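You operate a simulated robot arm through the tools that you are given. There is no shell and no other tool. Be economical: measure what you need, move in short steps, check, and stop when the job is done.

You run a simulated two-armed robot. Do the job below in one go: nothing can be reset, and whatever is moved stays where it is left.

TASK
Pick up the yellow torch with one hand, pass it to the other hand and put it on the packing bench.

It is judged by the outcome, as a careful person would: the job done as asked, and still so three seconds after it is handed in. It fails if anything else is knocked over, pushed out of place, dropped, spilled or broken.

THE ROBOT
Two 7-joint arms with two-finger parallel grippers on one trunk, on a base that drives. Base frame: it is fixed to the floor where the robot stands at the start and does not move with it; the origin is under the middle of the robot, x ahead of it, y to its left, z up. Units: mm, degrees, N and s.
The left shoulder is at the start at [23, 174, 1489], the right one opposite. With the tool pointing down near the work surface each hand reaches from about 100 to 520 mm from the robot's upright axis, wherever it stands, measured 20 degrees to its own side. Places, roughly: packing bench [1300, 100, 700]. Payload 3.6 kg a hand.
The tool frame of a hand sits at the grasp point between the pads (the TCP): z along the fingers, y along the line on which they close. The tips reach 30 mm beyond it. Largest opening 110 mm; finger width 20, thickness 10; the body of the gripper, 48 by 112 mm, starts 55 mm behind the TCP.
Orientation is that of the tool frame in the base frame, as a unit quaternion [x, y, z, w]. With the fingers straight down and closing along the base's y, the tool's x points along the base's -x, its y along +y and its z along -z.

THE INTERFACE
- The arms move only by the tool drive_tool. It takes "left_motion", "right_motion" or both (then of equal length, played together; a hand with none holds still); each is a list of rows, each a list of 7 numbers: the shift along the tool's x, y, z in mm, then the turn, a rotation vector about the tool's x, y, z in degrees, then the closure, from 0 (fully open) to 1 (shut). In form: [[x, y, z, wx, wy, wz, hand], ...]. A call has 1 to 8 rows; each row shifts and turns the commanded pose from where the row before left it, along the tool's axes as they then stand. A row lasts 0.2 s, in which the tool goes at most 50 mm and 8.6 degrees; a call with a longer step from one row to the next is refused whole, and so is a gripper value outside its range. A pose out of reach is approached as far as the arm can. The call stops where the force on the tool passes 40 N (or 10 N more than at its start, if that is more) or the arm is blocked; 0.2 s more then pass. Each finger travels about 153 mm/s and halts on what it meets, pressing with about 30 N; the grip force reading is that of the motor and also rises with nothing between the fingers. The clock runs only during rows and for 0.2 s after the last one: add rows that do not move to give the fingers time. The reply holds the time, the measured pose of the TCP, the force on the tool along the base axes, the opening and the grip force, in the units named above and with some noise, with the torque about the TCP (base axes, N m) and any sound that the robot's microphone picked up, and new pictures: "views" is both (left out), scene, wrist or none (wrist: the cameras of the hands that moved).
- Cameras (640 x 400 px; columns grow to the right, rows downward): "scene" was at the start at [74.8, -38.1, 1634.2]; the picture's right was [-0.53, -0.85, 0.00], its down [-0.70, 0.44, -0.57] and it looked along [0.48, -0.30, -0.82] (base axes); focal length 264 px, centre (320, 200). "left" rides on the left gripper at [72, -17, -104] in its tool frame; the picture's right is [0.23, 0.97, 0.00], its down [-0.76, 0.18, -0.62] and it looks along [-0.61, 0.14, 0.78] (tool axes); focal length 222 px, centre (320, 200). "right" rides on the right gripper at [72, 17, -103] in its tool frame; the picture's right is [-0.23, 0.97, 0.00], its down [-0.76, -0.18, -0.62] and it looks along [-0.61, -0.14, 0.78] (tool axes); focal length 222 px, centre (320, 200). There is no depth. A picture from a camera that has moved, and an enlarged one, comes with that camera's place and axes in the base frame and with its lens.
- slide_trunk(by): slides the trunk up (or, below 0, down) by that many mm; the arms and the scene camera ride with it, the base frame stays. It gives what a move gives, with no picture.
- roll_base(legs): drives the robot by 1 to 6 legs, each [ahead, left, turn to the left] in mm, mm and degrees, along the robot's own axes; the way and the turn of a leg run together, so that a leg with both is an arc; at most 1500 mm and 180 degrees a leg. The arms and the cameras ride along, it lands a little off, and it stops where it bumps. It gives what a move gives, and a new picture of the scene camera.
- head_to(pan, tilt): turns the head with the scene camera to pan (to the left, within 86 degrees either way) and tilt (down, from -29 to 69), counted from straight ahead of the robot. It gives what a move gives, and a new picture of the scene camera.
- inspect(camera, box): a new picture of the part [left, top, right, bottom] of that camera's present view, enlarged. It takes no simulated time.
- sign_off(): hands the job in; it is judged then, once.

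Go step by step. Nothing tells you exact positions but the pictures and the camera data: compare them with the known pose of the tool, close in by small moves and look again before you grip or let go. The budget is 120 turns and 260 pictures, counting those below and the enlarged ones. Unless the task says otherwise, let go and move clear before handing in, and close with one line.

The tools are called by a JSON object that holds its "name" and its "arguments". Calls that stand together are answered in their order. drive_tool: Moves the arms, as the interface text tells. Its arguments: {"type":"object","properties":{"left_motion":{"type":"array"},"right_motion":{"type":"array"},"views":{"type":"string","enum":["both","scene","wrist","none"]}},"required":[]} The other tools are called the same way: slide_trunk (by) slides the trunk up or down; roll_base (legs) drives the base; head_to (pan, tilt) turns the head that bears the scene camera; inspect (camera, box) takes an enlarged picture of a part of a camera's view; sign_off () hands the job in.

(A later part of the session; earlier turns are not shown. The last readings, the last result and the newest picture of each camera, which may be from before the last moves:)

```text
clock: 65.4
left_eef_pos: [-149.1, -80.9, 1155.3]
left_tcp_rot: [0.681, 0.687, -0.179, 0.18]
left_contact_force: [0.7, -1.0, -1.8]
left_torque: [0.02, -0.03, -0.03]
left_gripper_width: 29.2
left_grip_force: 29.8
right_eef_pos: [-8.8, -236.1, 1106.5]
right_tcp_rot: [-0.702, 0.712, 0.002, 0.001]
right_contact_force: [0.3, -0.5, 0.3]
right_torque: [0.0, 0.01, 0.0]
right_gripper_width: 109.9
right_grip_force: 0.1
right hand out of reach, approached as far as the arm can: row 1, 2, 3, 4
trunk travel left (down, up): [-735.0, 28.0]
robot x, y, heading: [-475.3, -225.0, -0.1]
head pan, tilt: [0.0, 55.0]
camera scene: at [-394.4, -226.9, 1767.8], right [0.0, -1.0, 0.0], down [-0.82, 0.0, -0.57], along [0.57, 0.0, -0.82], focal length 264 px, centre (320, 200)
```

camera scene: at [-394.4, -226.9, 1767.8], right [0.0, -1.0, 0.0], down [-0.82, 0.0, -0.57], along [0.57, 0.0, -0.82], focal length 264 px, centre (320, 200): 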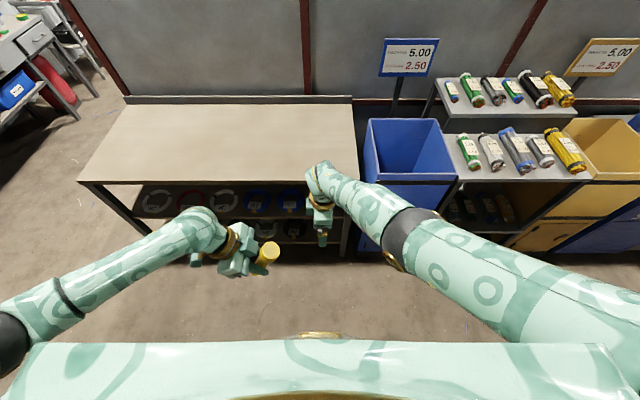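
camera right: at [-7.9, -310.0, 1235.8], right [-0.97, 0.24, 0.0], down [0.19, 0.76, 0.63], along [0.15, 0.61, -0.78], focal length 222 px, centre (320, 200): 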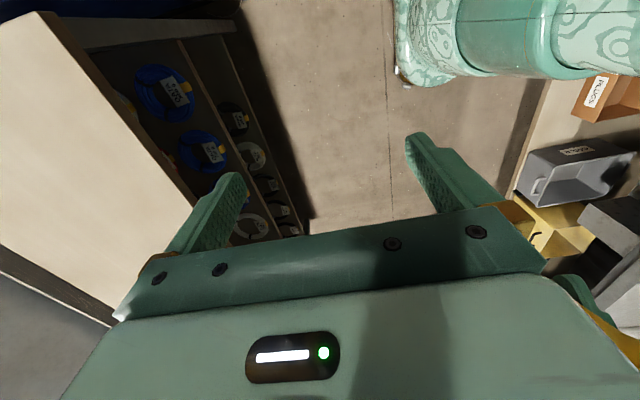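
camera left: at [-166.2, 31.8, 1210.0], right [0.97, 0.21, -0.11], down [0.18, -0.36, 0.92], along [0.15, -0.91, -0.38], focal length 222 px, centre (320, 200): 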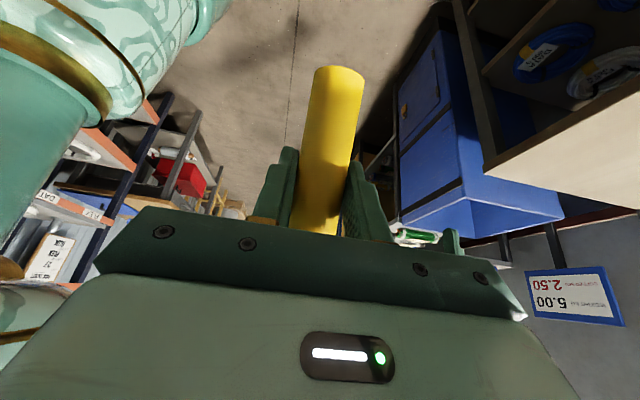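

I'll tilt the right hand so its fingers point down-left. That extends its reach leftward and keeps the gripper bodies apart. Left hand edges back for clearance.

{"name": "drive_tool", "arguments": {"right_motion": [[-23, -5, 0, 0, -7.5, 0, 0], [-23, -5, 0, 0, -7.5, 0, 0], [-23, -5, 0, 0, -7.5, 0, 0], [-23, -5, 0, 0, -7.5, 0, 0]], "left_motion": [[0, -12, 0, 0, 0, 0, 1], [0, -12, 0, 0, 0, 0, 1], [0, -12, 0, 0, 0, 0, 1], [0, 0, 0, 0, 0, 0, 1]]}}

```text
clock: 66.4
left_eef_pos: [-185.8, -83.4, 1155.9]
left_tcp_rot: [0.681, 0.686, -0.18, 0.179]
left_contact_force: [0.5, 0.3, -1.6]
left_torque: [0.0, -0.01, -0.01]
left_gripper_width: 29.3
left_grip_force: 29.8
right_eef_pos: [1.7, -154.9, 1131.3]
right_tcp_rot: [-0.678, 0.686, 0.184, 0.187]
right_contact_force: [-0.5, -0.5, 0.2]
right_torque: [0.0, 0.0, 0.0]
right_gripper_width: 109.6
right_grip_force: 0.0
right hand out of reach, approached as far as the arm can: row 2, 3, 4
trunk travel left (down, up): [-735.0, 28.0]
robot x, y, heading: [-478.2, -225.7, -0.1]
head pan, tilt: [0.0, 55.0]
camera scene: at [-394.1, -226.8, 1767.8], right [0.0, -1.0, 0.0], down [-0.82, 0.0, -0.57], along [0.57, 0.0, -0.82], focal length 264 px, centre (320, 200)
camera right: at [-17.3, -269.5, 1184.1], right [-0.97, 0.21, 0.11], down [0.18, 0.34, 0.92], along [0.15, 0.92, -0.37], focal length 222 px, centre (320, 200)
camera left: at [-202.8, 31.6, 1209.9], right [0.97, 0.21, -0.11], down [0.18, -0.36, 0.92], along [0.15, -0.91, -0.38], focal length 222 px, centre (320, 200)
```

scene: 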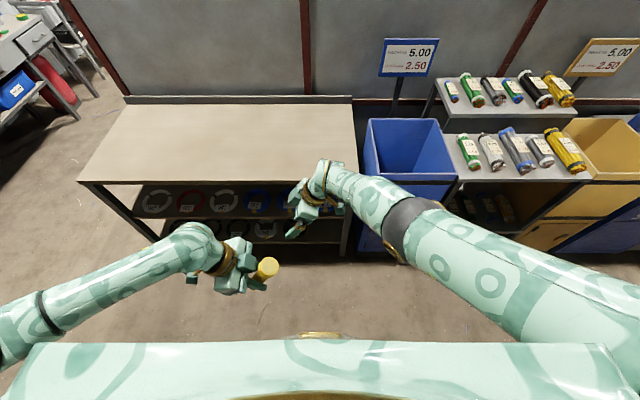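
right: 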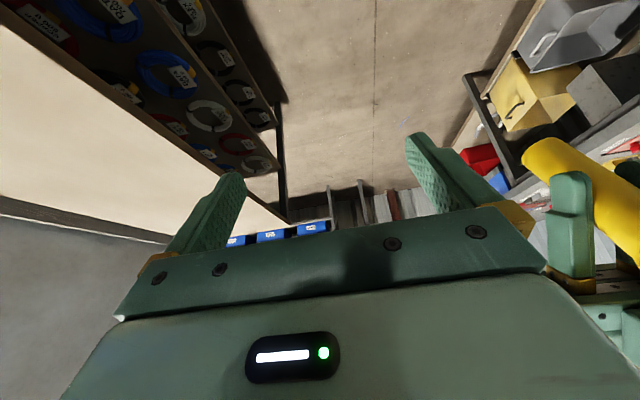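
left: 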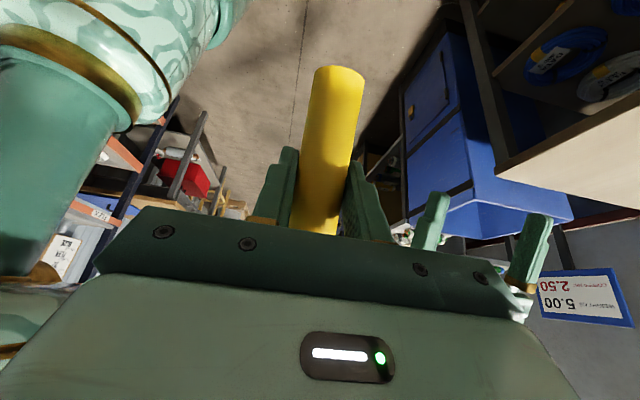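

The right hand now waits at (2, -155, 1131) tilted down-left. I'll bring the torch around to a standoff on its open left side.

{"name": "drive_tool", "arguments": {"left_motion": [[28, 10, 0, 0, 0, 0, 1], [28, 10, 0, 0, 0, 0, 1], [4, 42, 0, 0, 0, 0, 1], [4, 42, 0, 0, 0, 0, 1], [4, 42, 0, 0, 0, 0, 1], [4, 42, -1, 0, 0, 0, 1]]}}

{"name": "inspect", "arguments": {"camera": "scene", "box": [240, 150, 400, 250]}}

```text
clock: 67.8
left_eef_pos: [3.2, -19.6, 1120.6]
left_tcp_rot: [0.681, 0.686, -0.18, 0.179]
left_contact_force: [-0.1, -0.6, -1.5]
left_torque: [0.01, -0.03, 0.0]
left_gripper_width: 29.5
left_grip_force: 30.0
right_eef_pos: [3.4, -155.5, 1131.3]
right_tcp_rot: [-0.678, 0.686, 0.185, 0.186]
right_contact_force: [-0.5, -0.5, 0.7]
right_torque: [0.0, 0.03, 0.02]
right_gripper_width: 110.2
right_grip_force: 0.0
trunk travel left (down, up): [-735.0, 28.0]
robot x, y, heading: [-478.0, -226.6, -0.1]
head pan, tilt: [0.0, 55.0]
camera scene: at [-391.6, -228.7, 1767.7], right [0.0, -1.0, 0.0], down [-0.82, 0.0, -0.57], along [0.57, 0.0, -0.82], focal length 264 px, centre (320, 200)
camera left: at [-13.7, 94.3, 1175.6], right [0.97, 0.2, -0.12], down [0.18, -0.36, 0.92], along [0.15, -0.91, -0.38], focal length 222 px, centre (320, 200)
```

scene: 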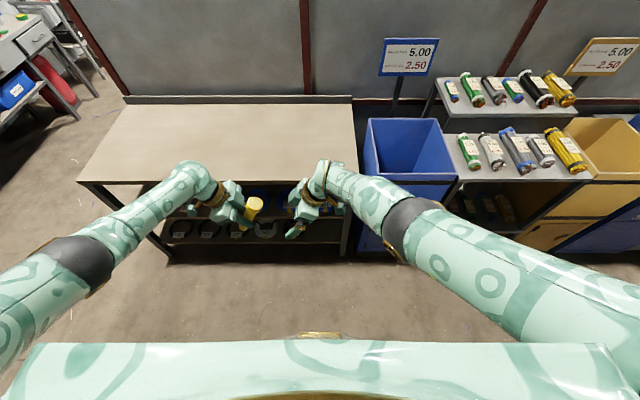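
left: 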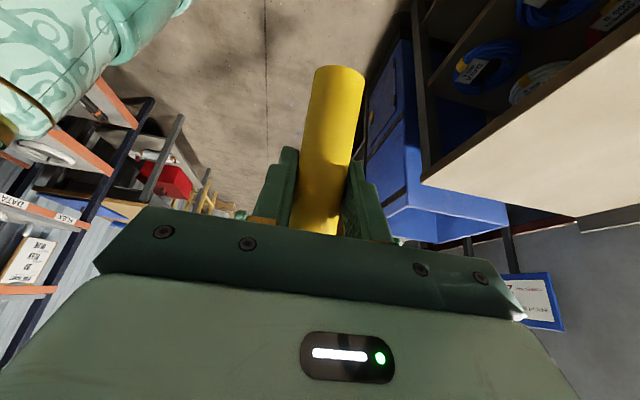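

```text
4.00 times, centred on (320, 200) of scene
camera zoom: at [-391.6, -228.7, 1767.7], right [0.0, -1.0, 0.0], down [-0.82, 0.0, -0.57], along [0.57, 0.0, -0.82], focal length 1057 px, centre (320, 200)
```

zoom: 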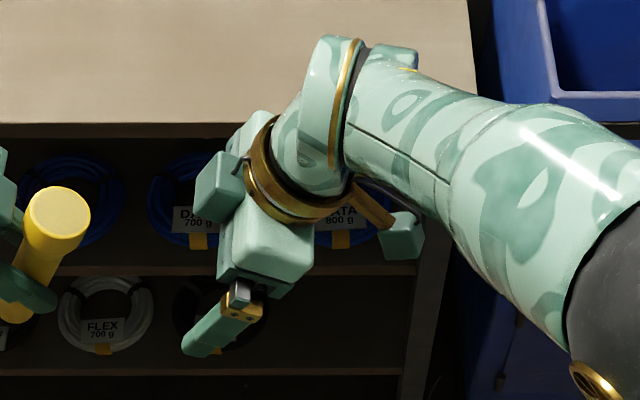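

Positions match prediction to within a few mm. Advancing about 60% of the way, then checking.

{"name": "drive_tool", "arguments": {"left_motion": [[-13, 0, 18, 0, 0, 0, 1], [-13, 0, 18, 0, 0, 0, 1], [-14, 0, 19, 0, 0, 0, 1]]}}

{"name": "inspect", "arguments": {"camera": "scene", "box": [230, 160, 350, 235]}}

{"name": "inspect", "arguments": {"camera": "right", "box": [160, 0, 640, 300]}}

```text
clock: 68.6
left_eef_pos: [2.6, -79.7, 1091.8]
left_tcp_rot: [0.681, 0.687, -0.179, 0.18]
left_contact_force: [0.1, 0.3, -2.3]
left_torque: [0.02, 0.06, -0.03]
left_gripper_width: 29.3
left_grip_force: 30.2
right_eef_pos: [1.0, -155.7, 1132.4]
right_tcp_rot: [-0.679, 0.686, 0.185, 0.186]
right_contact_force: [0.2, 0.4, -0.1]
right_torque: [0.0, -0.01, -0.02]
right_gripper_width: 109.9
right_grip_force: 0.0
trunk travel left (down, up): [-735.0, 28.0]
robot x, y, heading: [-479.4, -226.0, -0.1]
head pan, tilt: [0.0, 55.0]
camera scene: at [-394.4, -227.6, 1767.8], right [0.0, -1.0, 0.0], down [-0.82, 0.0, -0.57], along [0.57, 0.0, -0.82], focal length 264 px, centre (320, 200)
camera left: at [-14.5, 33.6, 1146.0], right [0.97, 0.21, -0.11], down [0.18, -0.36, 0.92], along [0.15, -0.91, -0.38], focal length 222 px, centre (320, 200)
```

scene: 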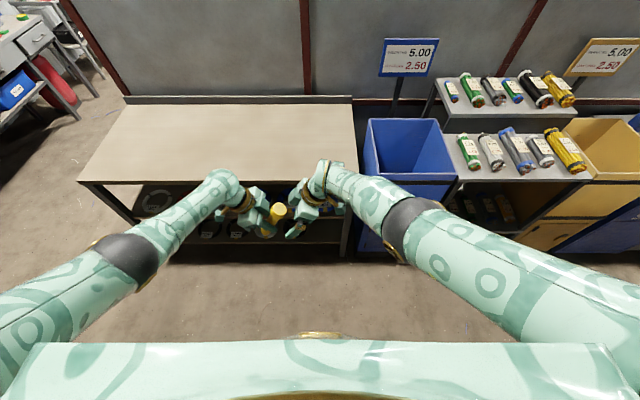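
left: 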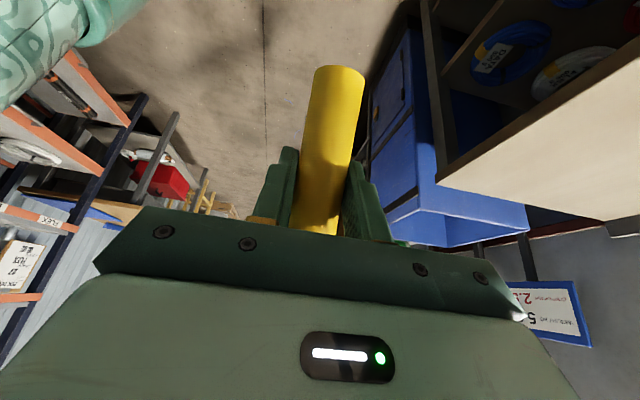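

```text
5.33 times, centred on (290, 198) of scene
camera zoom: at [-394.4, -227.6, 1767.8], right [0.0, -1.0, 0.0], down [-0.82, 0.0, -0.57], along [0.57, 0.0, -0.82], focal length 1409 px, centre (480, 213)
```

zoom: 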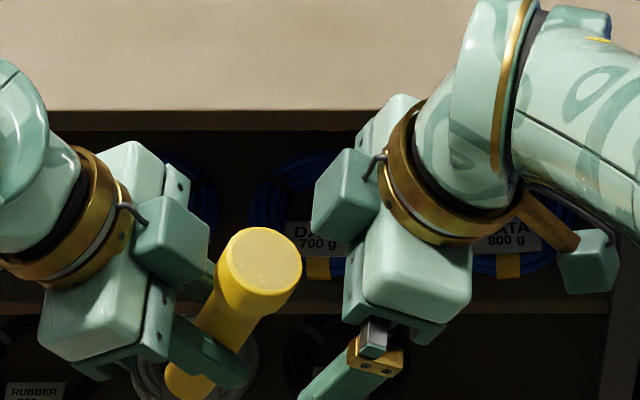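

```text
1.33 times, centred on (400, 150) of right
camera zoom: at [-17.5, -270.1, 1184.1], right [-0.97, 0.21, 0.11], down [0.18, 0.34, 0.92], along [0.15, 0.92, -0.37], focal length 296 px, centre (213, 267)
```

zoom: 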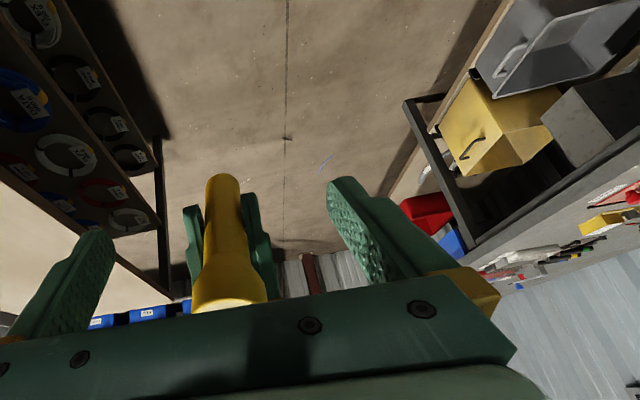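

Aligned and clear. Advancing the rest of the way.

{"name": "drive_tool", "arguments": {"left_motion": [[-9.2, 0, 12, 0, 0, 0, 1], [-9.2, 0, 12, 0, 0, 0, 1], [-9.2, -1, 12, 0, 0, 0, 1]], "views": "none"}}

{"name": "inspect", "arguments": {"camera": "scene", "box": [230, 160, 350, 235]}}

{"name": "inspect", "arguments": {"camera": "right", "box": [160, 0, 640, 300]}}

```text
clock: 69.4
left_eef_pos: [2.5, -122.5, 1073.2]
left_tcp_rot: [0.681, 0.687, -0.18, 0.18]
left_contact_force: [0.8, 0.0, -1.3]
left_torque: [0.03, 0.04, 0.01]
left_gripper_width: 29.4
left_grip_force: 29.9
right_eef_pos: [1.8, -155.8, 1130.9]
right_tcp_rot: [-0.678, 0.686, 0.185, 0.187]
right_contact_force: [-0.3, -0.4, -0.2]
right_torque: [0.03, 0.02, 0.0]
right_gripper_width: 109.8
right_grip_force: 0.1
trunk travel left (down, up): [-735.0, 28.0]
robot x, y, heading: [-475.2, -224.2, -0.2]
head pan, tilt: [0.0, 55.0]
```

```text
5.33 times, centred on (290, 198) of scene
camera zoom: at [-393.8, -227.6, 1767.8], right [0.0, -1.0, 0.0], down [-0.82, 0.0, -0.57], along [0.57, 0.0, -0.82], focal length 1409 px, centre (480, 213)
```

zoom: 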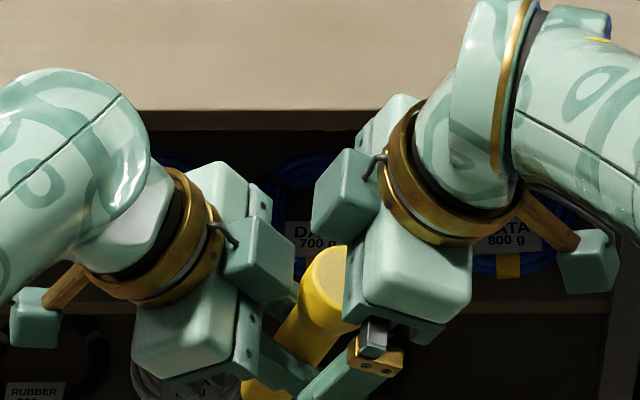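

```text
1.33 times, centred on (400, 150) of right
camera zoom: at [-17.1, -270.1, 1184.0], right [-0.97, 0.21, 0.11], down [0.18, 0.34, 0.92], along [0.15, 0.92, -0.37], focal length 296 px, centre (213, 267)
```

zoom: 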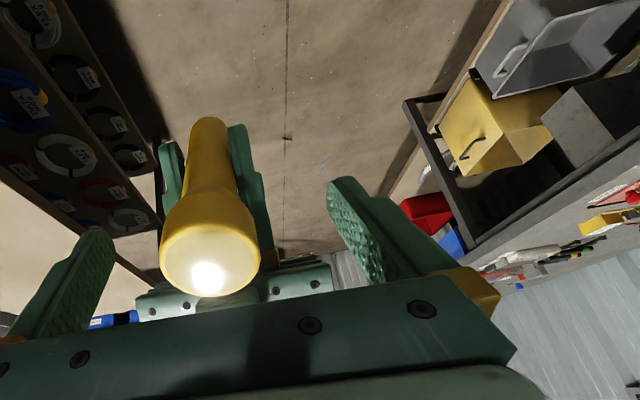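

The torch head sits between the right fingers, centred. Closing the right hand while the left keeps hold.

{"name": "drive_tool", "arguments": {"right_motion": [[0, 0, 0, 0, 0, 0, 0.4], [0, 0, 0, 0, 0, 0, 0.6], [0, 0, 0, 0, 0, 0, 1], [0, 0, 0, 0, 0, 0, 1]], "left_motion": [[0, 0, 0, 0, 0, 0, 1], [0, 0, 0, 0, 0, 0, 1], [0, 0, 0, 0, 0, 0, 1], [0, 0, 0, 0, 0, 0, 1]]}}

{"name": "inspect", "arguments": {"camera": "right", "box": [160, 0, 640, 300]}}

```text
clock: 70.4
left_eef_pos: [2.7, -121.6, 1073.8]
left_tcp_rot: [0.682, 0.686, -0.18, 0.179]
left_contact_force: [-9.2, -1.5, 1.9]
left_torque: [0.17, -0.31, -0.26]
left_gripper_width: 29.5
left_grip_force: 30.2
right_eef_pos: [2.7, -153.8, 1131.7]
right_tcp_rot: [-0.678, 0.687, 0.183, 0.188]
right_contact_force: [10.0, 1.1, -2.3]
right_torque: [-0.27, -0.24, -0.05]
right_gripper_width: 41.1
right_grip_force: 29.8
trunk travel left (down, up): [-735.0, 28.0]
robot x, y, heading: [-476.0, -228.8, -0.2]
head pan, tilt: [0.0, 55.0]
camera scene: at [-394.1, -227.1, 1767.8], right [0.0, -1.0, 0.0], down [-0.82, 0.0, -0.57], along [0.57, 0.0, -0.82], focal length 264 px, centre (320, 200)
camera right: at [-16.8, -270.1, 1184.3], right [-0.97, 0.21, 0.11], down [0.18, 0.34, 0.92], along [0.15, 0.92, -0.37], focal length 222 px, centre (320, 200)
camera left: at [-14.8, -8.4, 1128.4], right [0.97, 0.2, -0.11], down [0.18, -0.36, 0.92], along [0.15, -0.91, -0.38], focal length 222 px, centre (320, 200)
```

scene: 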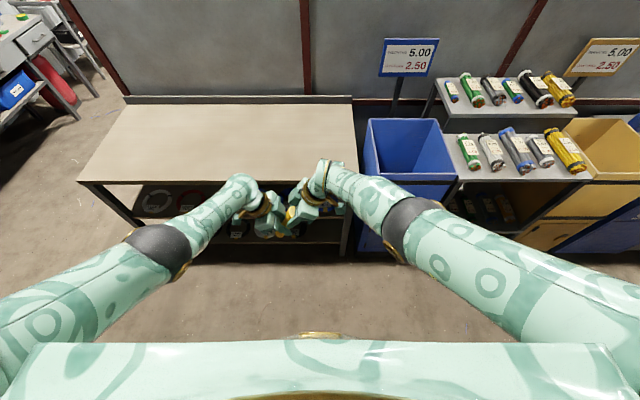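
right: 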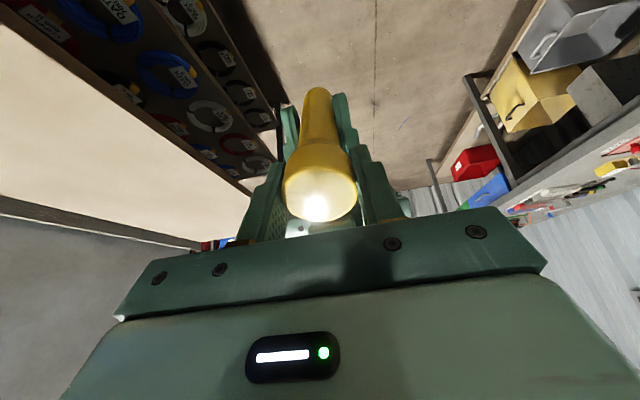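
left: 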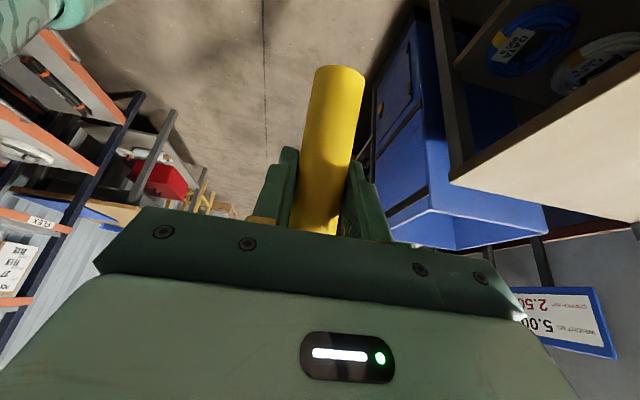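

```text
1.33 times, centred on (400, 150) of right
camera zoom: at [-16.8, -270.1, 1184.3], right [-0.97, 0.21, 0.11], down [0.18, 0.34, 0.92], along [0.15, 0.92, -0.37], focal length 296 px, centre (213, 267)
```

zoom: 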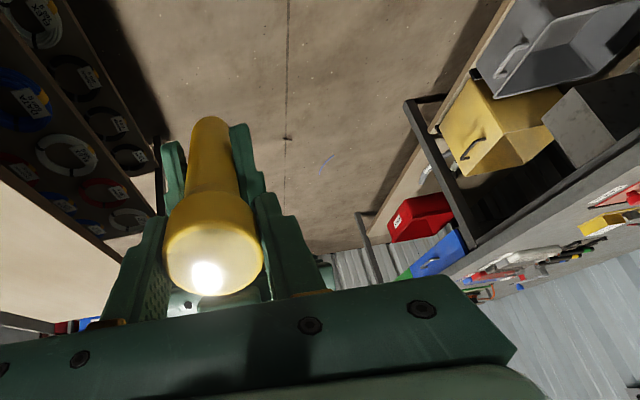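

The right hand has the head at 41 mm. Opening the left and withdrawing it straight to the left.

{"name": "drive_tool", "arguments": {"left_motion": [[0, 0, 0, 0, 0, 0, 0.6], [0, 0, 0, 0, 0, 0, 0.5], [0, 0, 0, 0, 0, 0, 0.5], [10, 0, -6, 0, 0, 0, 0.5], [20, 0, -12, 0, 0, 0, 0.5], [22, 0, -12, 0, 0, 0, 0.5], [22, 0, -12, 0, 0, 0, 0.5], [22, 0, -12, 0, 0, 0, 0.5]], "right_motion": [[0, 0, 0, 0, 0, 0, 1], [0, 0, 0, 0, 0, 0, 1], [0, 0, 0, 0, 0, 0, 1], [0, 0, 0, 0, 0, 0, 1], [0, 0, 0, 0, 0, 0, 1], [0, 0, 0, 0, 0, 0, 1], [0, 0, 0, 0, 0, 0, 1], [0, 0, 0, 0, 0, 0, 1]]}}

```text
clock: 72.2
left_eef_pos: [0.9, -12.8, 1075.1]
left_tcp_rot: [0.681, 0.687, -0.18, 0.179]
left_contact_force: [0.1, 0.0, -0.8]
left_torque: [-0.01, -0.01, -0.01]
left_gripper_width: 54.9
left_grip_force: 0.0
right_eef_pos: [2.8, -153.2, 1132.0]
right_tcp_rot: [-0.679, 0.686, 0.183, 0.186]
right_contact_force: [0.1, -0.4, -0.5]
right_torque: [-0.01, 0.0, -0.02]
right_gripper_width: 40.9
right_grip_force: 30.1
trunk travel left (down, up): [-735.0, 28.0]
robot x, y, heading: [-476.3, -228.8, 0.1]
head pan, tilt: [0.0, 55.0]
camera scene: at [-393.8, -226.2, 1767.8], right [0.0, -1.0, 0.0], down [-0.82, 0.0, -0.57], along [0.57, 0.0, -0.82], focal length 264 px, centre (320, 200)
camera right: at [-17.1, -269.3, 1184.0], right [-0.97, 0.21, 0.11], down [0.18, 0.34, 0.92], along [0.15, 0.92, -0.37], focal length 222 px, centre (320, 200)
camera left: at [-16.6, 101.9, 1129.4], right [0.97, 0.2, -0.11], down [0.18, -0.36, 0.92], along [0.15, -0.91, -0.38], focal length 222 px, centre (320, 200)
```

scene: 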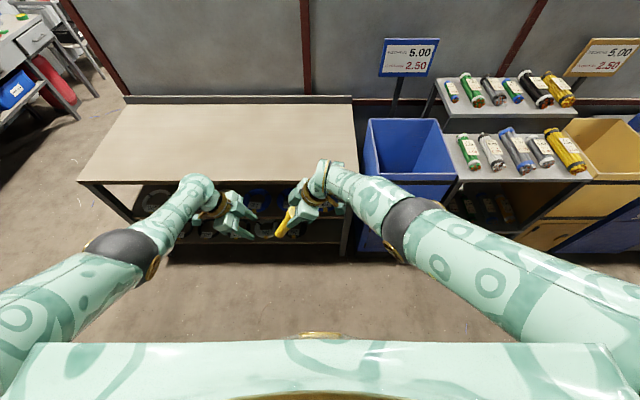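
right: 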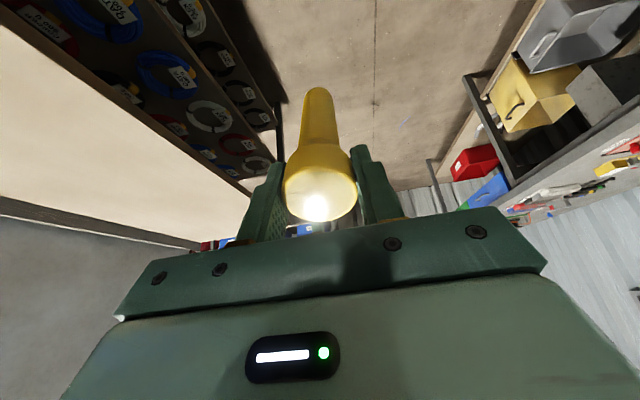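
left: 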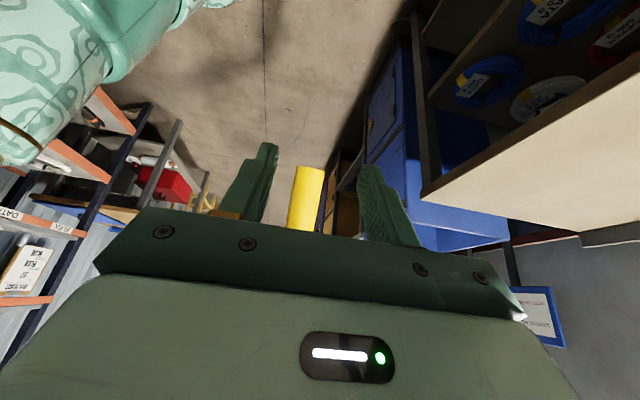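

The pass succeeded: the right hand alone holds the torch. Next, find the route around the partition to the packing bench.

{"name": "head_to", "arguments": {"pan": 40, "tilt": 20}}

{"name": "head_to", "arguments": {"pan": 0, "tilt": 12}}

```text
clock: 73.3
left_eef_pos: [1.3, -13.3, 1074.9]
left_tcp_rot: [0.682, 0.686, -0.18, 0.179]
left_contact_force: [0.3, 0.8, -0.4]
left_torque: [0.02, 0.04, 0.0]
left_gripper_width: 55.0
left_grip_force: 0.0
right_eef_pos: [0.5, -153.8, 1131.1]
right_tcp_rot: [-0.679, 0.687, 0.183, 0.185]
right_contact_force: [0.1, 0.3, -0.3]
right_torque: [-0.05, 0.02, 0.02]
right_gripper_width: 40.8
right_grip_force: 29.8
trunk travel left (down, up): [-735.0, 28.0]
robot x, y, heading: [-479.2, -224.1, -0.3]
head pan, tilt: [40.0, 20.0]
camera scene: at [-394.5, -167.1, 1819.8], right [0.64, -0.77, 0.0], down [-0.26, -0.22, -0.94], along [0.72, 0.6, -0.34], focal length 264 px, centre (320, 200)
```

scene: 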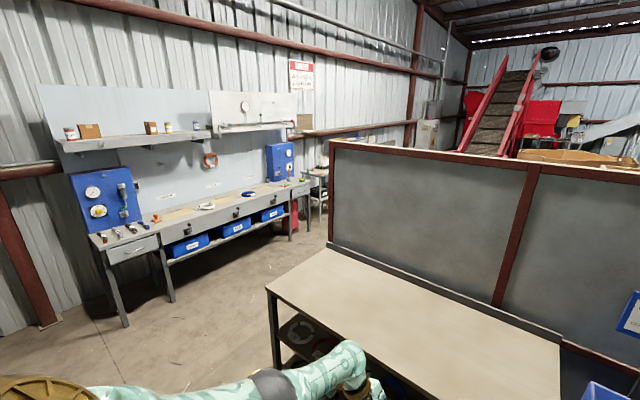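

```text
clock: 74.3
left_eef_pos: [0.2, -13.7, 1075.7]
left_tcp_rot: [0.681, 0.686, -0.18, 0.181]
left_contact_force: [-0.8, 0.1, -0.1]
left_torque: [0.0, 0.06, -0.03]
left_gripper_width: 55.1
left_grip_force: 0.1
right_eef_pos: [2.2, -155.1, 1132.4]
right_tcp_rot: [-0.678, 0.687, 0.183, 0.186]
right_contact_force: [-0.1, -0.3, -0.1]
right_torque: [-0.04, -0.02, 0.01]
right_gripper_width: 40.8
right_grip_force: 30.3
trunk travel left (down, up): [-735.0, 28.0]
robot x, y, heading: [-478.2, -225.1, -0.1]
head pan, tilt: [0.0, 12.0]
camera scene: at [-372.9, -226.9, 1832.9], right [0.0, -1.0, 0.0], down [-0.21, 0.0, -0.98], along [0.98, 0.0, -0.21], focal length 264 px, centre (320, 200)
```

scene: 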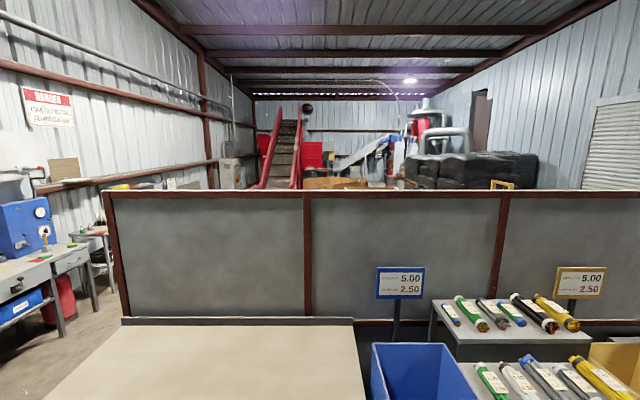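

The partition ends near y=835 on the left, with a corridor about 1.2 m wide beside it. I'll drive left, then forward, and look behind the partition.

{"name": "roll_base", "arguments": {"legs": [[0, 850, 0], [0, 800, 0]]}}

```text
clock: 82.7
left_eef_pos: [32.7, 1609.5, 1075.4]
left_tcp_rot: [0.69, 0.678, -0.181, 0.177]
left_contact_force: [0.3, 0.1, 0.1]
left_torque: [-0.01, 0.0, 0.0]
left_gripper_width: 54.8
left_grip_force: 0.0
right_eef_pos: [28.5, 1469.2, 1131.0]
right_tcp_rot: [-0.67, 0.695, 0.182, 0.188]
right_contact_force: [-0.3, 0.8, -0.5]
right_torque: [-0.03, 0.01, 0.02]
right_gripper_width: 41.0
right_grip_force: 30.1
trunk travel left (down, up): [-735.0, 28.0]
robot x, y, heading: [-451.2, 1410.4, -1.9]
head pan, tilt: [0.0, 12.0]
camera scene: at [-347.2, 1405.1, 1832.9], right [-0.03, -1.0, 0.0], down [-0.21, 0.01, -0.98], along [0.98, -0.03, -0.21], focal length 264 px, centre (320, 200)
```

scene: 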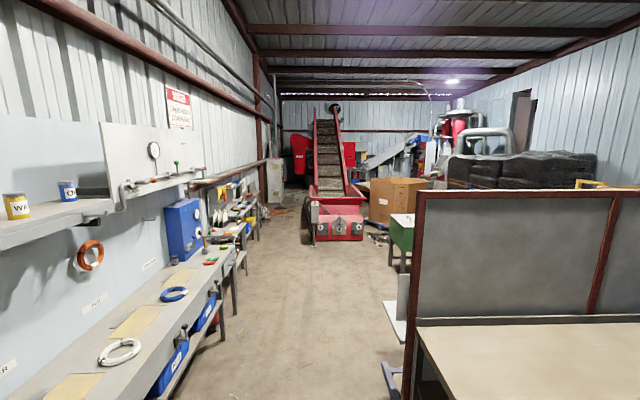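

There's a bench edge just visible behind the partition. Driving forward down the corridor, then looking right.

{"name": "roll_base", "arguments": {"legs": [[0, -40, 1.9], [1000, 0, 0], [750, 0, 0]]}}

{"name": "head_to", "arguments": {"pan": -80, "tilt": 30}}

```text
clock: 91.9
left_eef_pos: [1746.3, 1615.8, 1075.3]
left_tcp_rot: [0.674, 0.693, -0.178, 0.182]
left_contact_force: [-0.4, 0.3, -0.5]
left_torque: [-0.03, -0.03, -0.01]
left_gripper_width: 55.0
left_grip_force: 0.0
right_eef_pos: [1750.2, 1472.5, 1132.9]
right_tcp_rot: [0.685, -0.68, -0.186, -0.184]
right_contact_force: [0.6, -0.3, 0.5]
right_torque: [-0.02, 0.04, 0.0]
right_gripper_width: 40.8
right_grip_force: 30.1
trunk travel left (down, up): [-735.0, 28.0]
robot x, y, heading: [1275.2, 1394.4, 0.9]
head pan, tilt: [0.0, 12.0]
camera scene: at [1377.4, 1393.9, 1832.9], right [0.02, -1.0, 0.0], down [-0.21, 0.0, -0.98], along [0.98, 0.02, -0.21], focal length 264 px, centre (320, 200)
```

scene: 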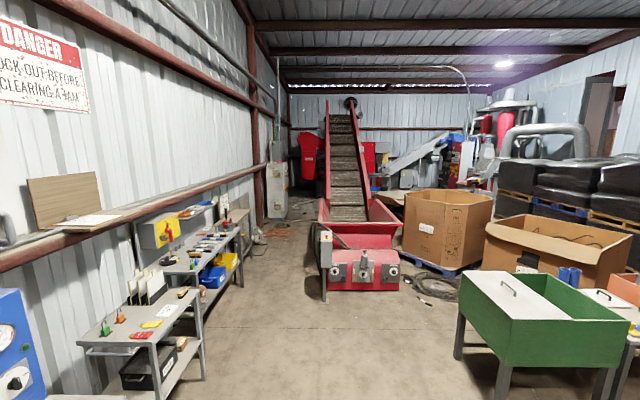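

```text
clock: 93.4
left_eef_pos: [1745.3, 1615.8, 1074.9]
left_tcp_rot: [0.675, 0.693, -0.178, 0.181]
left_contact_force: [0.1, -0.2, 0.5]
left_torque: [-0.04, 0.02, -0.01]
left_gripper_width: 55.1
left_grip_force: 0.0
right_eef_pos: [1749.9, 1473.7, 1131.8]
right_tcp_rot: [0.684, -0.681, -0.185, -0.185]
right_contact_force: [-0.1, -0.1, 0.6]
right_torque: [-0.01, -0.01, 0.0]
right_gripper_width: 41.0
right_grip_force: 30.5
trunk travel left (down, up): [-735.0, 28.0]
robot x, y, heading: [1277.0, 1395.3, 1.0]
head pan, tilt: [-80.0, 30.0]
camera scene: at [1301.9, 1303.6, 1803.9], right [-0.98, -0.19, 0.0], down [-0.1, 0.49, -0.87], along [0.17, -0.85, -0.5], focal length 264 px, centre (320, 200)
```

scene: 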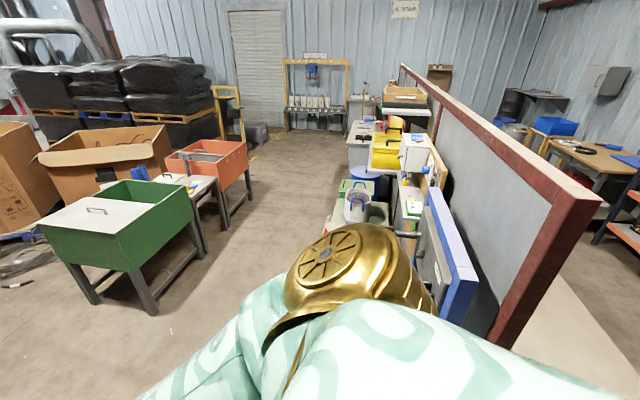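

Behind the partition is a row of benches. I'll drive into the aisle beyond and turn to face along it.

{"name": "roll_base", "arguments": {"legs": [[850, 0, 0], [0, 0, -90]]}}

{"name": "head_to", "arguments": {"pan": 30, "tilt": 30}}

{"name": "head_to", "arguments": {"pan": -30, "tilt": 30}}

```text
clock: 101.7
left_eef_pos: [2332.3, 930.7, 1075.7]
left_tcp_rot: [0.967, 0.013, -0.253, 0.002]
left_contact_force: [0.5, 0.0, 0.9]
left_torque: [0.0, 0.03, 0.02]
left_gripper_width: 55.0
left_grip_force: 0.0
right_eef_pos: [2191.1, 926.7, 1133.0]
right_tcp_rot: [-0.002, 0.965, 0.0, 0.262]
right_contact_force: [-0.3, 0.1, 0.7]
right_torque: [0.01, 0.04, 0.03]
right_gripper_width: 40.9
right_grip_force: 30.2
trunk travel left (down, up): [-735.0, 28.0]
robot x, y, heading: [2110.9, 1407.1, -89.4]
head pan, tilt: [-80.0, 30.0]
camera scene: at [2023.9, 1377.4, 1803.9], right [-0.19, 0.98, 0.0], down [0.49, 0.09, -0.87], along [-0.85, -0.16, -0.5], focal length 264 px, centre (320, 200)
```

scene: 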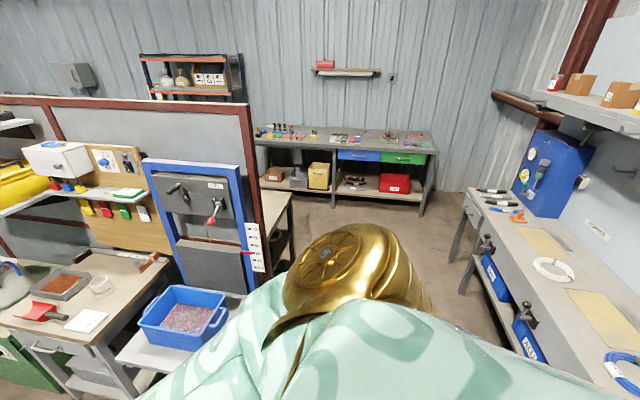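

```text
clock: 103.6
left_eef_pos: [2333.1, 931.2, 1075.2]
left_tcp_rot: [0.967, 0.012, -0.254, 0.001]
left_contact_force: [-0.9, 0.2, -0.1]
left_torque: [-0.01, 0.0, 0.0]
left_gripper_width: 54.9
left_grip_force: 0.1
right_eef_pos: [2190.8, 927.1, 1131.4]
right_tcp_rot: [-0.001, 0.965, 0.0, 0.262]
right_contact_force: [-0.2, -0.6, -0.9]
right_torque: [0.02, 0.06, 0.0]
right_gripper_width: 40.8
right_grip_force: 29.8
trunk travel left (down, up): [-735.0, 28.0]
robot x, y, heading: [2114.5, 1404.8, -89.2]
head pan, tilt: [30.0, 30.0]
camera scene: at [2158.8, 1316.4, 1803.8], right [-0.86, -0.51, 0.0], down [-0.26, 0.43, -0.87], along [0.44, -0.74, -0.5], focal length 264 px, centre (320, 200)
```

scene: 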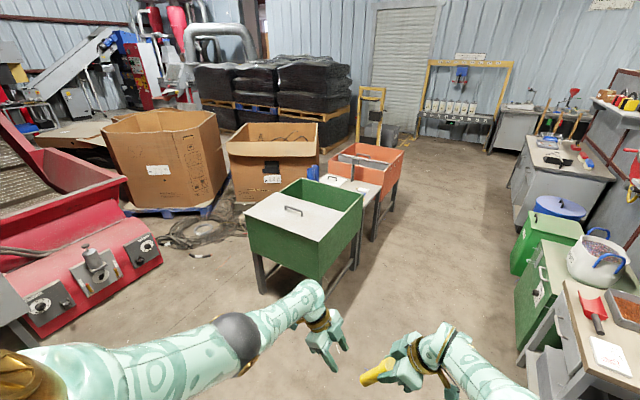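

```text
clock: 104.9
left_eef_pos: [2332.2, 930.2, 1073.8]
left_tcp_rot: [0.967, 0.012, -0.254, 0.002]
left_contact_force: [0.0, 0.0, 0.6]
left_torque: [-0.03, -0.01, -0.01]
left_gripper_width: 54.6
left_grip_force: 0.0
right_eef_pos: [2190.9, 926.8, 1132.0]
right_tcp_rot: [-0.001, 0.965, 0.0, 0.261]
right_contact_force: [-0.3, -0.3, 0.5]
right_torque: [0.01, 0.04, -0.02]
right_gripper_width: 40.9
right_grip_force: 30.0
trunk travel left (down, up): [-735.0, 28.0]
robot x, y, heading: [2108.2, 1403.5, -89.2]
head pan, tilt: [-30.0, 30.0]
camera scene: at [2068.5, 1315.2, 1803.8], right [-0.87, 0.49, 0.0], down [0.24, 0.44, -0.87], along [-0.42, -0.76, -0.5], focal length 264 px, centre (320, 200)
```

scene: 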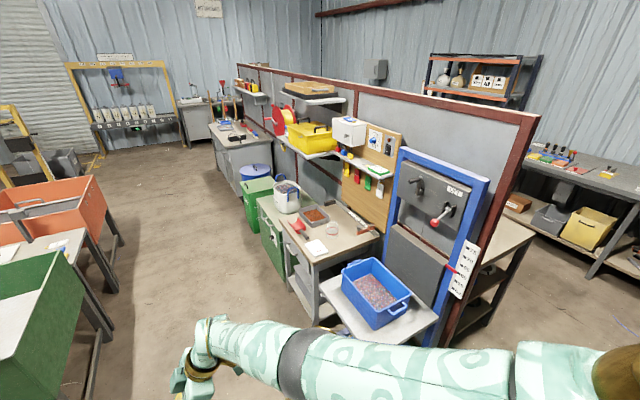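

Bench 2, with bag, scoop and tray, matches the packing bench location. Let me zoom in on it.

{"name": "inspect", "arguments": {"camera": "scene", "box": [225, 130, 417, 250]}}

{"name": "inspect", "arguments": {"camera": "scene", "box": [240, 170, 400, 340]}}

```text
3.33 times, centred on (321, 190) of scene
camera zoom: at [2068.5, 1315.2, 1803.8], right [-0.87, 0.49, 0.0], down [0.24, 0.44, -0.87], along [-0.42, -0.76, -0.5], focal length 881 px, centre (317, 233)
```

zoom: 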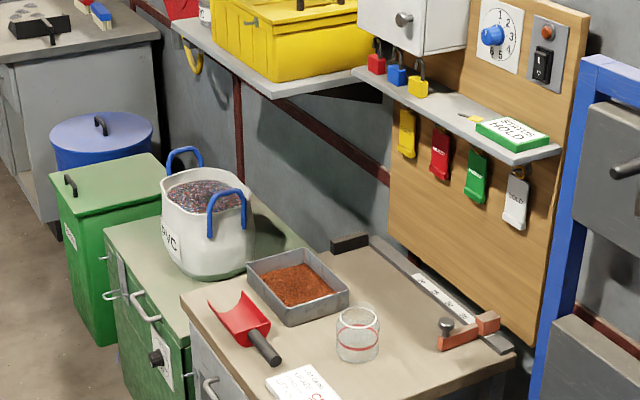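

```text
2.35 times, centred on (320, 255) of scene
camera zoom: at [2068.5, 1315.2, 1803.8], right [-0.87, 0.49, 0.0], down [0.24, 0.44, -0.87], along [-0.42, -0.76, -0.5], focal length 622 px, centre (320, 71)
```

zoom: 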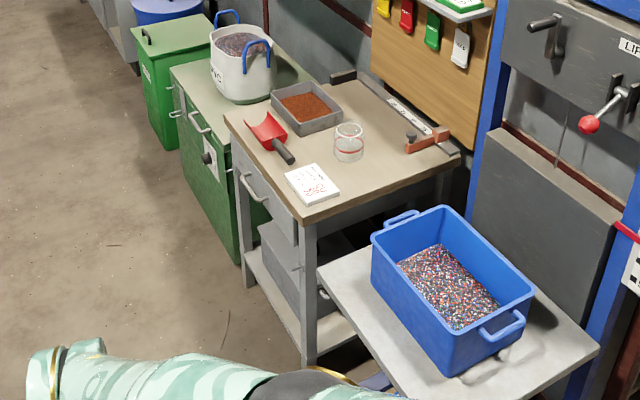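

This bench, centred near (1300, 50), is the packing bench. It has free space at its near end between the pad, jar and sealer. In the open aisle I'll first turn the torch upright in the right hand and raise the left hand out of the way.

{"name": "drive_tool", "arguments": {"right_motion": [[0, 0, 0, 0, 0, 0, 1], [0, 0, 0, 0, 0, 0, 1], [25, 0, 0, 0, 8.4, 0, 1], [25, 0, 0, 0, 8.4, 0, 1], [25, 0, 0, 0, 8.4, 0, 1], [0, 0, 0, 0, 0, 0, 1], [0, 0, 0, 0, 0, 0, 1]], "left_motion": [[-1.6, -17, -32, 0, 0, 0, 0.5], [-1.6, -17, -32, 0, 0, 0, 0.5], [-1.6, -17, -32, 0, 0, 0, 0.5], [-1.6, -17, -32, 0, 0, 0, 0.5], [-1.6, -17, -32, 0, 0, 0, 0.5], [-1.6, -17, -32, 0, 0, 0, 0.5], [-1.6, -17, -32, 0, 0, 0, 0.5]], "views": "none"}}

{"name": "head_to", "arguments": {"pan": 0, "tilt": 50}}

```text
clock: 106.5
left_eef_pos: [2429.9, 1052.9, 1276.9]
left_tcp_rot: [0.967, 0.011, -0.255, 0.002]
left_contact_force: [-0.1, -0.3, -0.2]
left_torque: [0.0, -0.01, 0.02]
left_gripper_width: 54.7
left_grip_force: 0.0
right_eef_pos: [2120.0, 931.6, 1106.8]
right_tcp_rot: [-0.001, 0.999, -0.001, 0.045]
right_contact_force: [0.8, 0.3, 0.3]
right_torque: [0.0, -0.01, -0.01]
right_gripper_width: 41.3
right_grip_force: 30.3
right hand out of reach, approached as far as the arm can: row 4
trunk travel left (down, up): [-735.0, 28.0]
robot x, y, heading: [2112.5, 1406.2, -89.4]
head pan, tilt: [-30.0, 30.0]
```

```text
clock: 107.5
left_eef_pos: [2430.0, 1050.8, 1275.3]
left_tcp_rot: [0.967, 0.011, -0.254, 0.002]
left_contact_force: [-0.6, 0.7, -1.6]
left_torque: [0.0, -0.04, 0.01]
left_gripper_width: 55.0
left_grip_force: 0.0
right_eef_pos: [2119.9, 931.4, 1107.5]
right_tcp_rot: [-0.001, 0.999, 0.0, 0.044]
right_contact_force: [0.3, 0.3, -0.5]
right_torque: [-0.01, -0.02, 0.0]
right_gripper_width: 41.0
right_grip_force: 30.3
trunk travel left (down, up): [-735.0, 28.0]
robot x, y, heading: [2111.2, 1406.7, -89.3]
head pan, tilt: [0.0, 50.0]
camera scene: at [2113.6, 1317.1, 1774.3], right [-1.0, -0.01, 0.0], down [-0.01, 0.77, -0.64], along [0.01, -0.64, -0.77], focal length 264 px, centre (320, 200)
```

scene: 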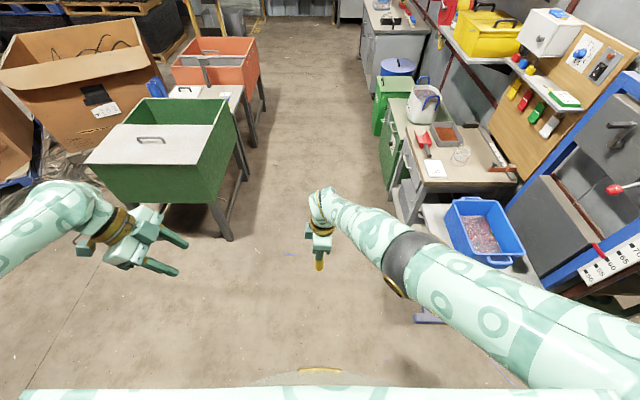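

Now a closer look at the bench from this view, to triangulate its height and the free spot.

{"name": "inspect", "arguments": {"camera": "scene", "box": [376, 80, 536, 220]}}

```text
2.86 times, centred on (456, 150) of scene
camera zoom: at [2113.6, 1317.1, 1774.3], right [-1.0, -0.01, 0.0], down [-0.01, 0.77, -0.64], along [0.01, -0.64, -0.77], focal length 755 px, centre (-69, 343)
```

zoom: 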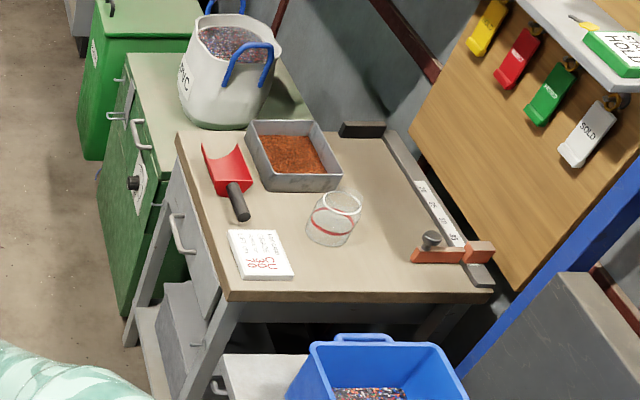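

I'll use the gap between pad and jar, near (1405, 295), on the bench top at about z=780. First I'll extend the right hand a bit forward and up, raise and tuck the left, then turn the robot to face the bench.

{"name": "drive_tool", "arguments": {"right_motion": [[0, -10, -18, 0, 0, 0, 1], [0, -12, -20, 0, 0, 0, 1], [0, -12, -20, 0, 0, 0, 1], [0, -11, -17, 0, 0, 0, 1], [0, 0, 0, 0, 0, 0, 1]], "left_motion": [[-13, -20, -23, 0, 0, 0, 0.5], [-13, -20, -23, 0, 0, 0, 0.5], [-13, -20, -23, 0, 0, 0, 0.5], [-13, -20, -23, 0, 0, 0, 0.5], [-13, -20, -23, 0, 0, 0, 0.5]], "views": "none"}}

{"name": "roll_base", "arguments": {"legs": [[0, 0, -90]]}}

```text
clock: 108.7
left_eef_pos: [2426.1, 1154.3, 1408.7]
left_tcp_rot: [0.967, 0.011, -0.253, 0.002]
left_contact_force: [0.1, -0.1, 0.0]
left_torque: [-0.02, 0.02, 0.01]
left_gripper_width: 55.0
left_grip_force: 0.0
right_eef_pos: [2114.9, 885.9, 1182.1]
right_tcp_rot: [0.0, 0.999, -0.002, 0.045]
right_contact_force: [0.1, 0.0, -1.3]
right_torque: [-0.03, -0.01, 0.02]
right_gripper_width: 41.1
right_grip_force: 30.4
trunk travel left (down, up): [-735.0, 28.0]
robot x, y, heading: [2108.4, 1404.3, -89.3]
head pan, tilt: [0.0, 50.0]
```

```text
clock: 112.9
left_eef_pos: [1856.5, 1091.8, 1407.2]
left_tcp_rot: [0.688, -0.68, -0.179, -0.179]
left_contact_force: [0.4, 0.3, -0.4]
left_torque: [-0.04, 0.04, -0.02]
left_gripper_width: 55.0
left_grip_force: 0.2
right_eef_pos: [1591.9, 1406.2, 1181.3]
right_tcp_rot: [0.709, 0.704, -0.032, 0.031]
right_contact_force: [-0.9, 0.1, -1.7]
right_torque: [0.01, -0.01, 0.01]
right_gripper_width: 40.8
right_grip_force: 30.2
trunk travel left (down, up): [-735.0, 28.0]
robot x, y, heading: [2110.2, 1404.6, -179.9]
head pan, tilt: [0.0, 50.0]
camera scene: at [2024.5, 1404.4, 1774.3], right [0.0, 1.0, 0.0], down [0.77, 0.0, -0.64], along [-0.64, 0.0, -0.77], focal length 264 px, centre (320, 200)
```

scene: 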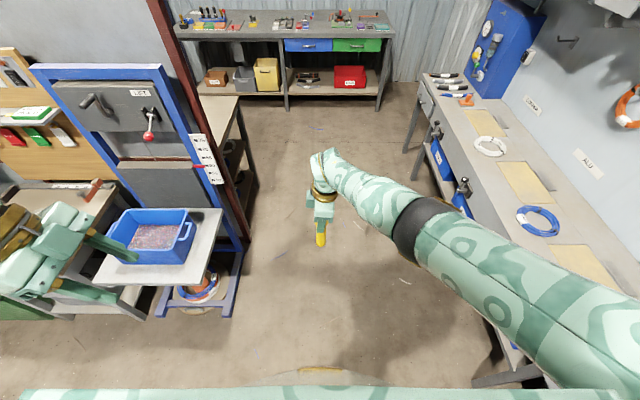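

Sliding left along the aisle to face the packing bench, a little further back for safety.

{"name": "roll_base", "arguments": {"legs": [[-90, 0, 0], [0, 1105, 0]]}}

```text
clock: 119.2
left_eef_pos: [1952.5, -13.0, 1409.2]
left_tcp_rot: [0.691, -0.677, -0.18, -0.178]
left_contact_force: [0.6, -0.2, 0.3]
left_torque: [0.01, -0.02, -0.03]
left_gripper_width: 54.9
left_grip_force: 0.1
right_eef_pos: [1687.3, 302.1, 1181.1]
right_tcp_rot: [0.707, 0.705, -0.031, 0.032]
right_contact_force: [0.8, 0.1, -1.9]
right_torque: [-0.03, -0.01, 0.0]
right_gripper_width: 40.9
right_grip_force: 29.8
trunk travel left (down, up): [-735.0, 28.0]
robot x, y, heading: [2206.4, 301.2, -179.7]
head pan, tilt: [0.0, 50.0]
camera scene: at [2120.2, 301.5, 1774.3], right [-0.01, 1.0, 0.0], down [0.77, 0.01, -0.64], along [-0.64, -0.01, -0.77], focal length 264 px, centre (320, 200)
```

scene: 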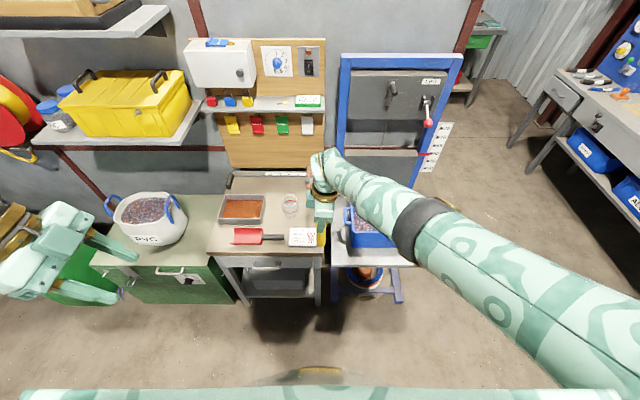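

Triangulating with this view puts the bench top at about z=725, front edge x≈1552, right end y≈308. Zooming to choose the exact spot.

{"name": "inspect", "arguments": {"camera": "scene", "box": [200, 150, 360, 270]}}

{"name": "inspect", "arguments": {"camera": "right", "box": [0, 0, 640, 400]}}

```text
3.33 times, centred on (280, 210) of scene
camera zoom: at [2120.2, 301.5, 1774.3], right [-0.01, 1.0, 0.0], down [0.77, 0.01, -0.64], along [-0.64, -0.01, -0.77], focal length 881 px, centre (453, 167)
```

zoom: 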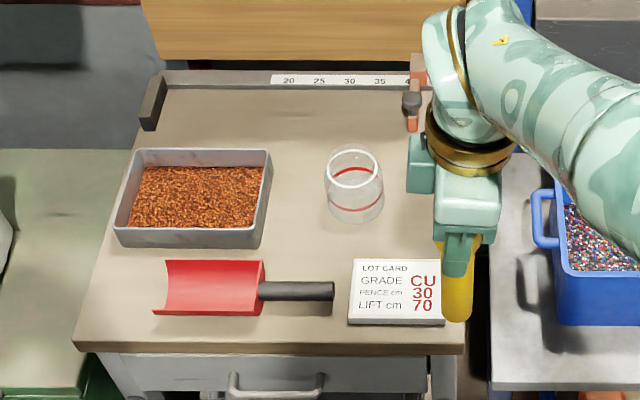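

```text
1.00 times, centred on (320, 200) of right (not enlarged: the box is as wide or as high as the picture)
camera zoom: at [1704.3, 381.5, 1277.1], right [0.97, -0.23, 0.02], down [-0.18, -0.7, 0.69], along [-0.14, -0.67, -0.72], focal length 222 px, centre (320, 200)
```

zoom: 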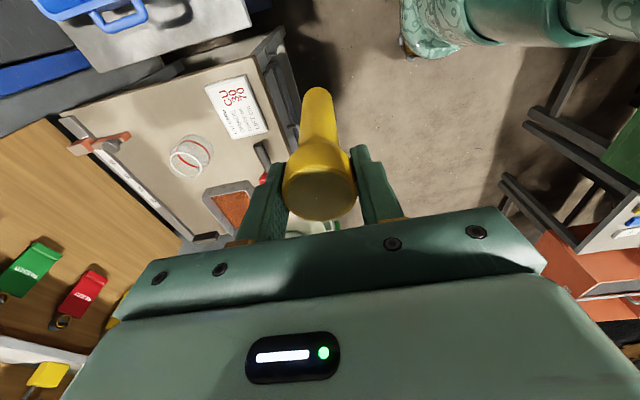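

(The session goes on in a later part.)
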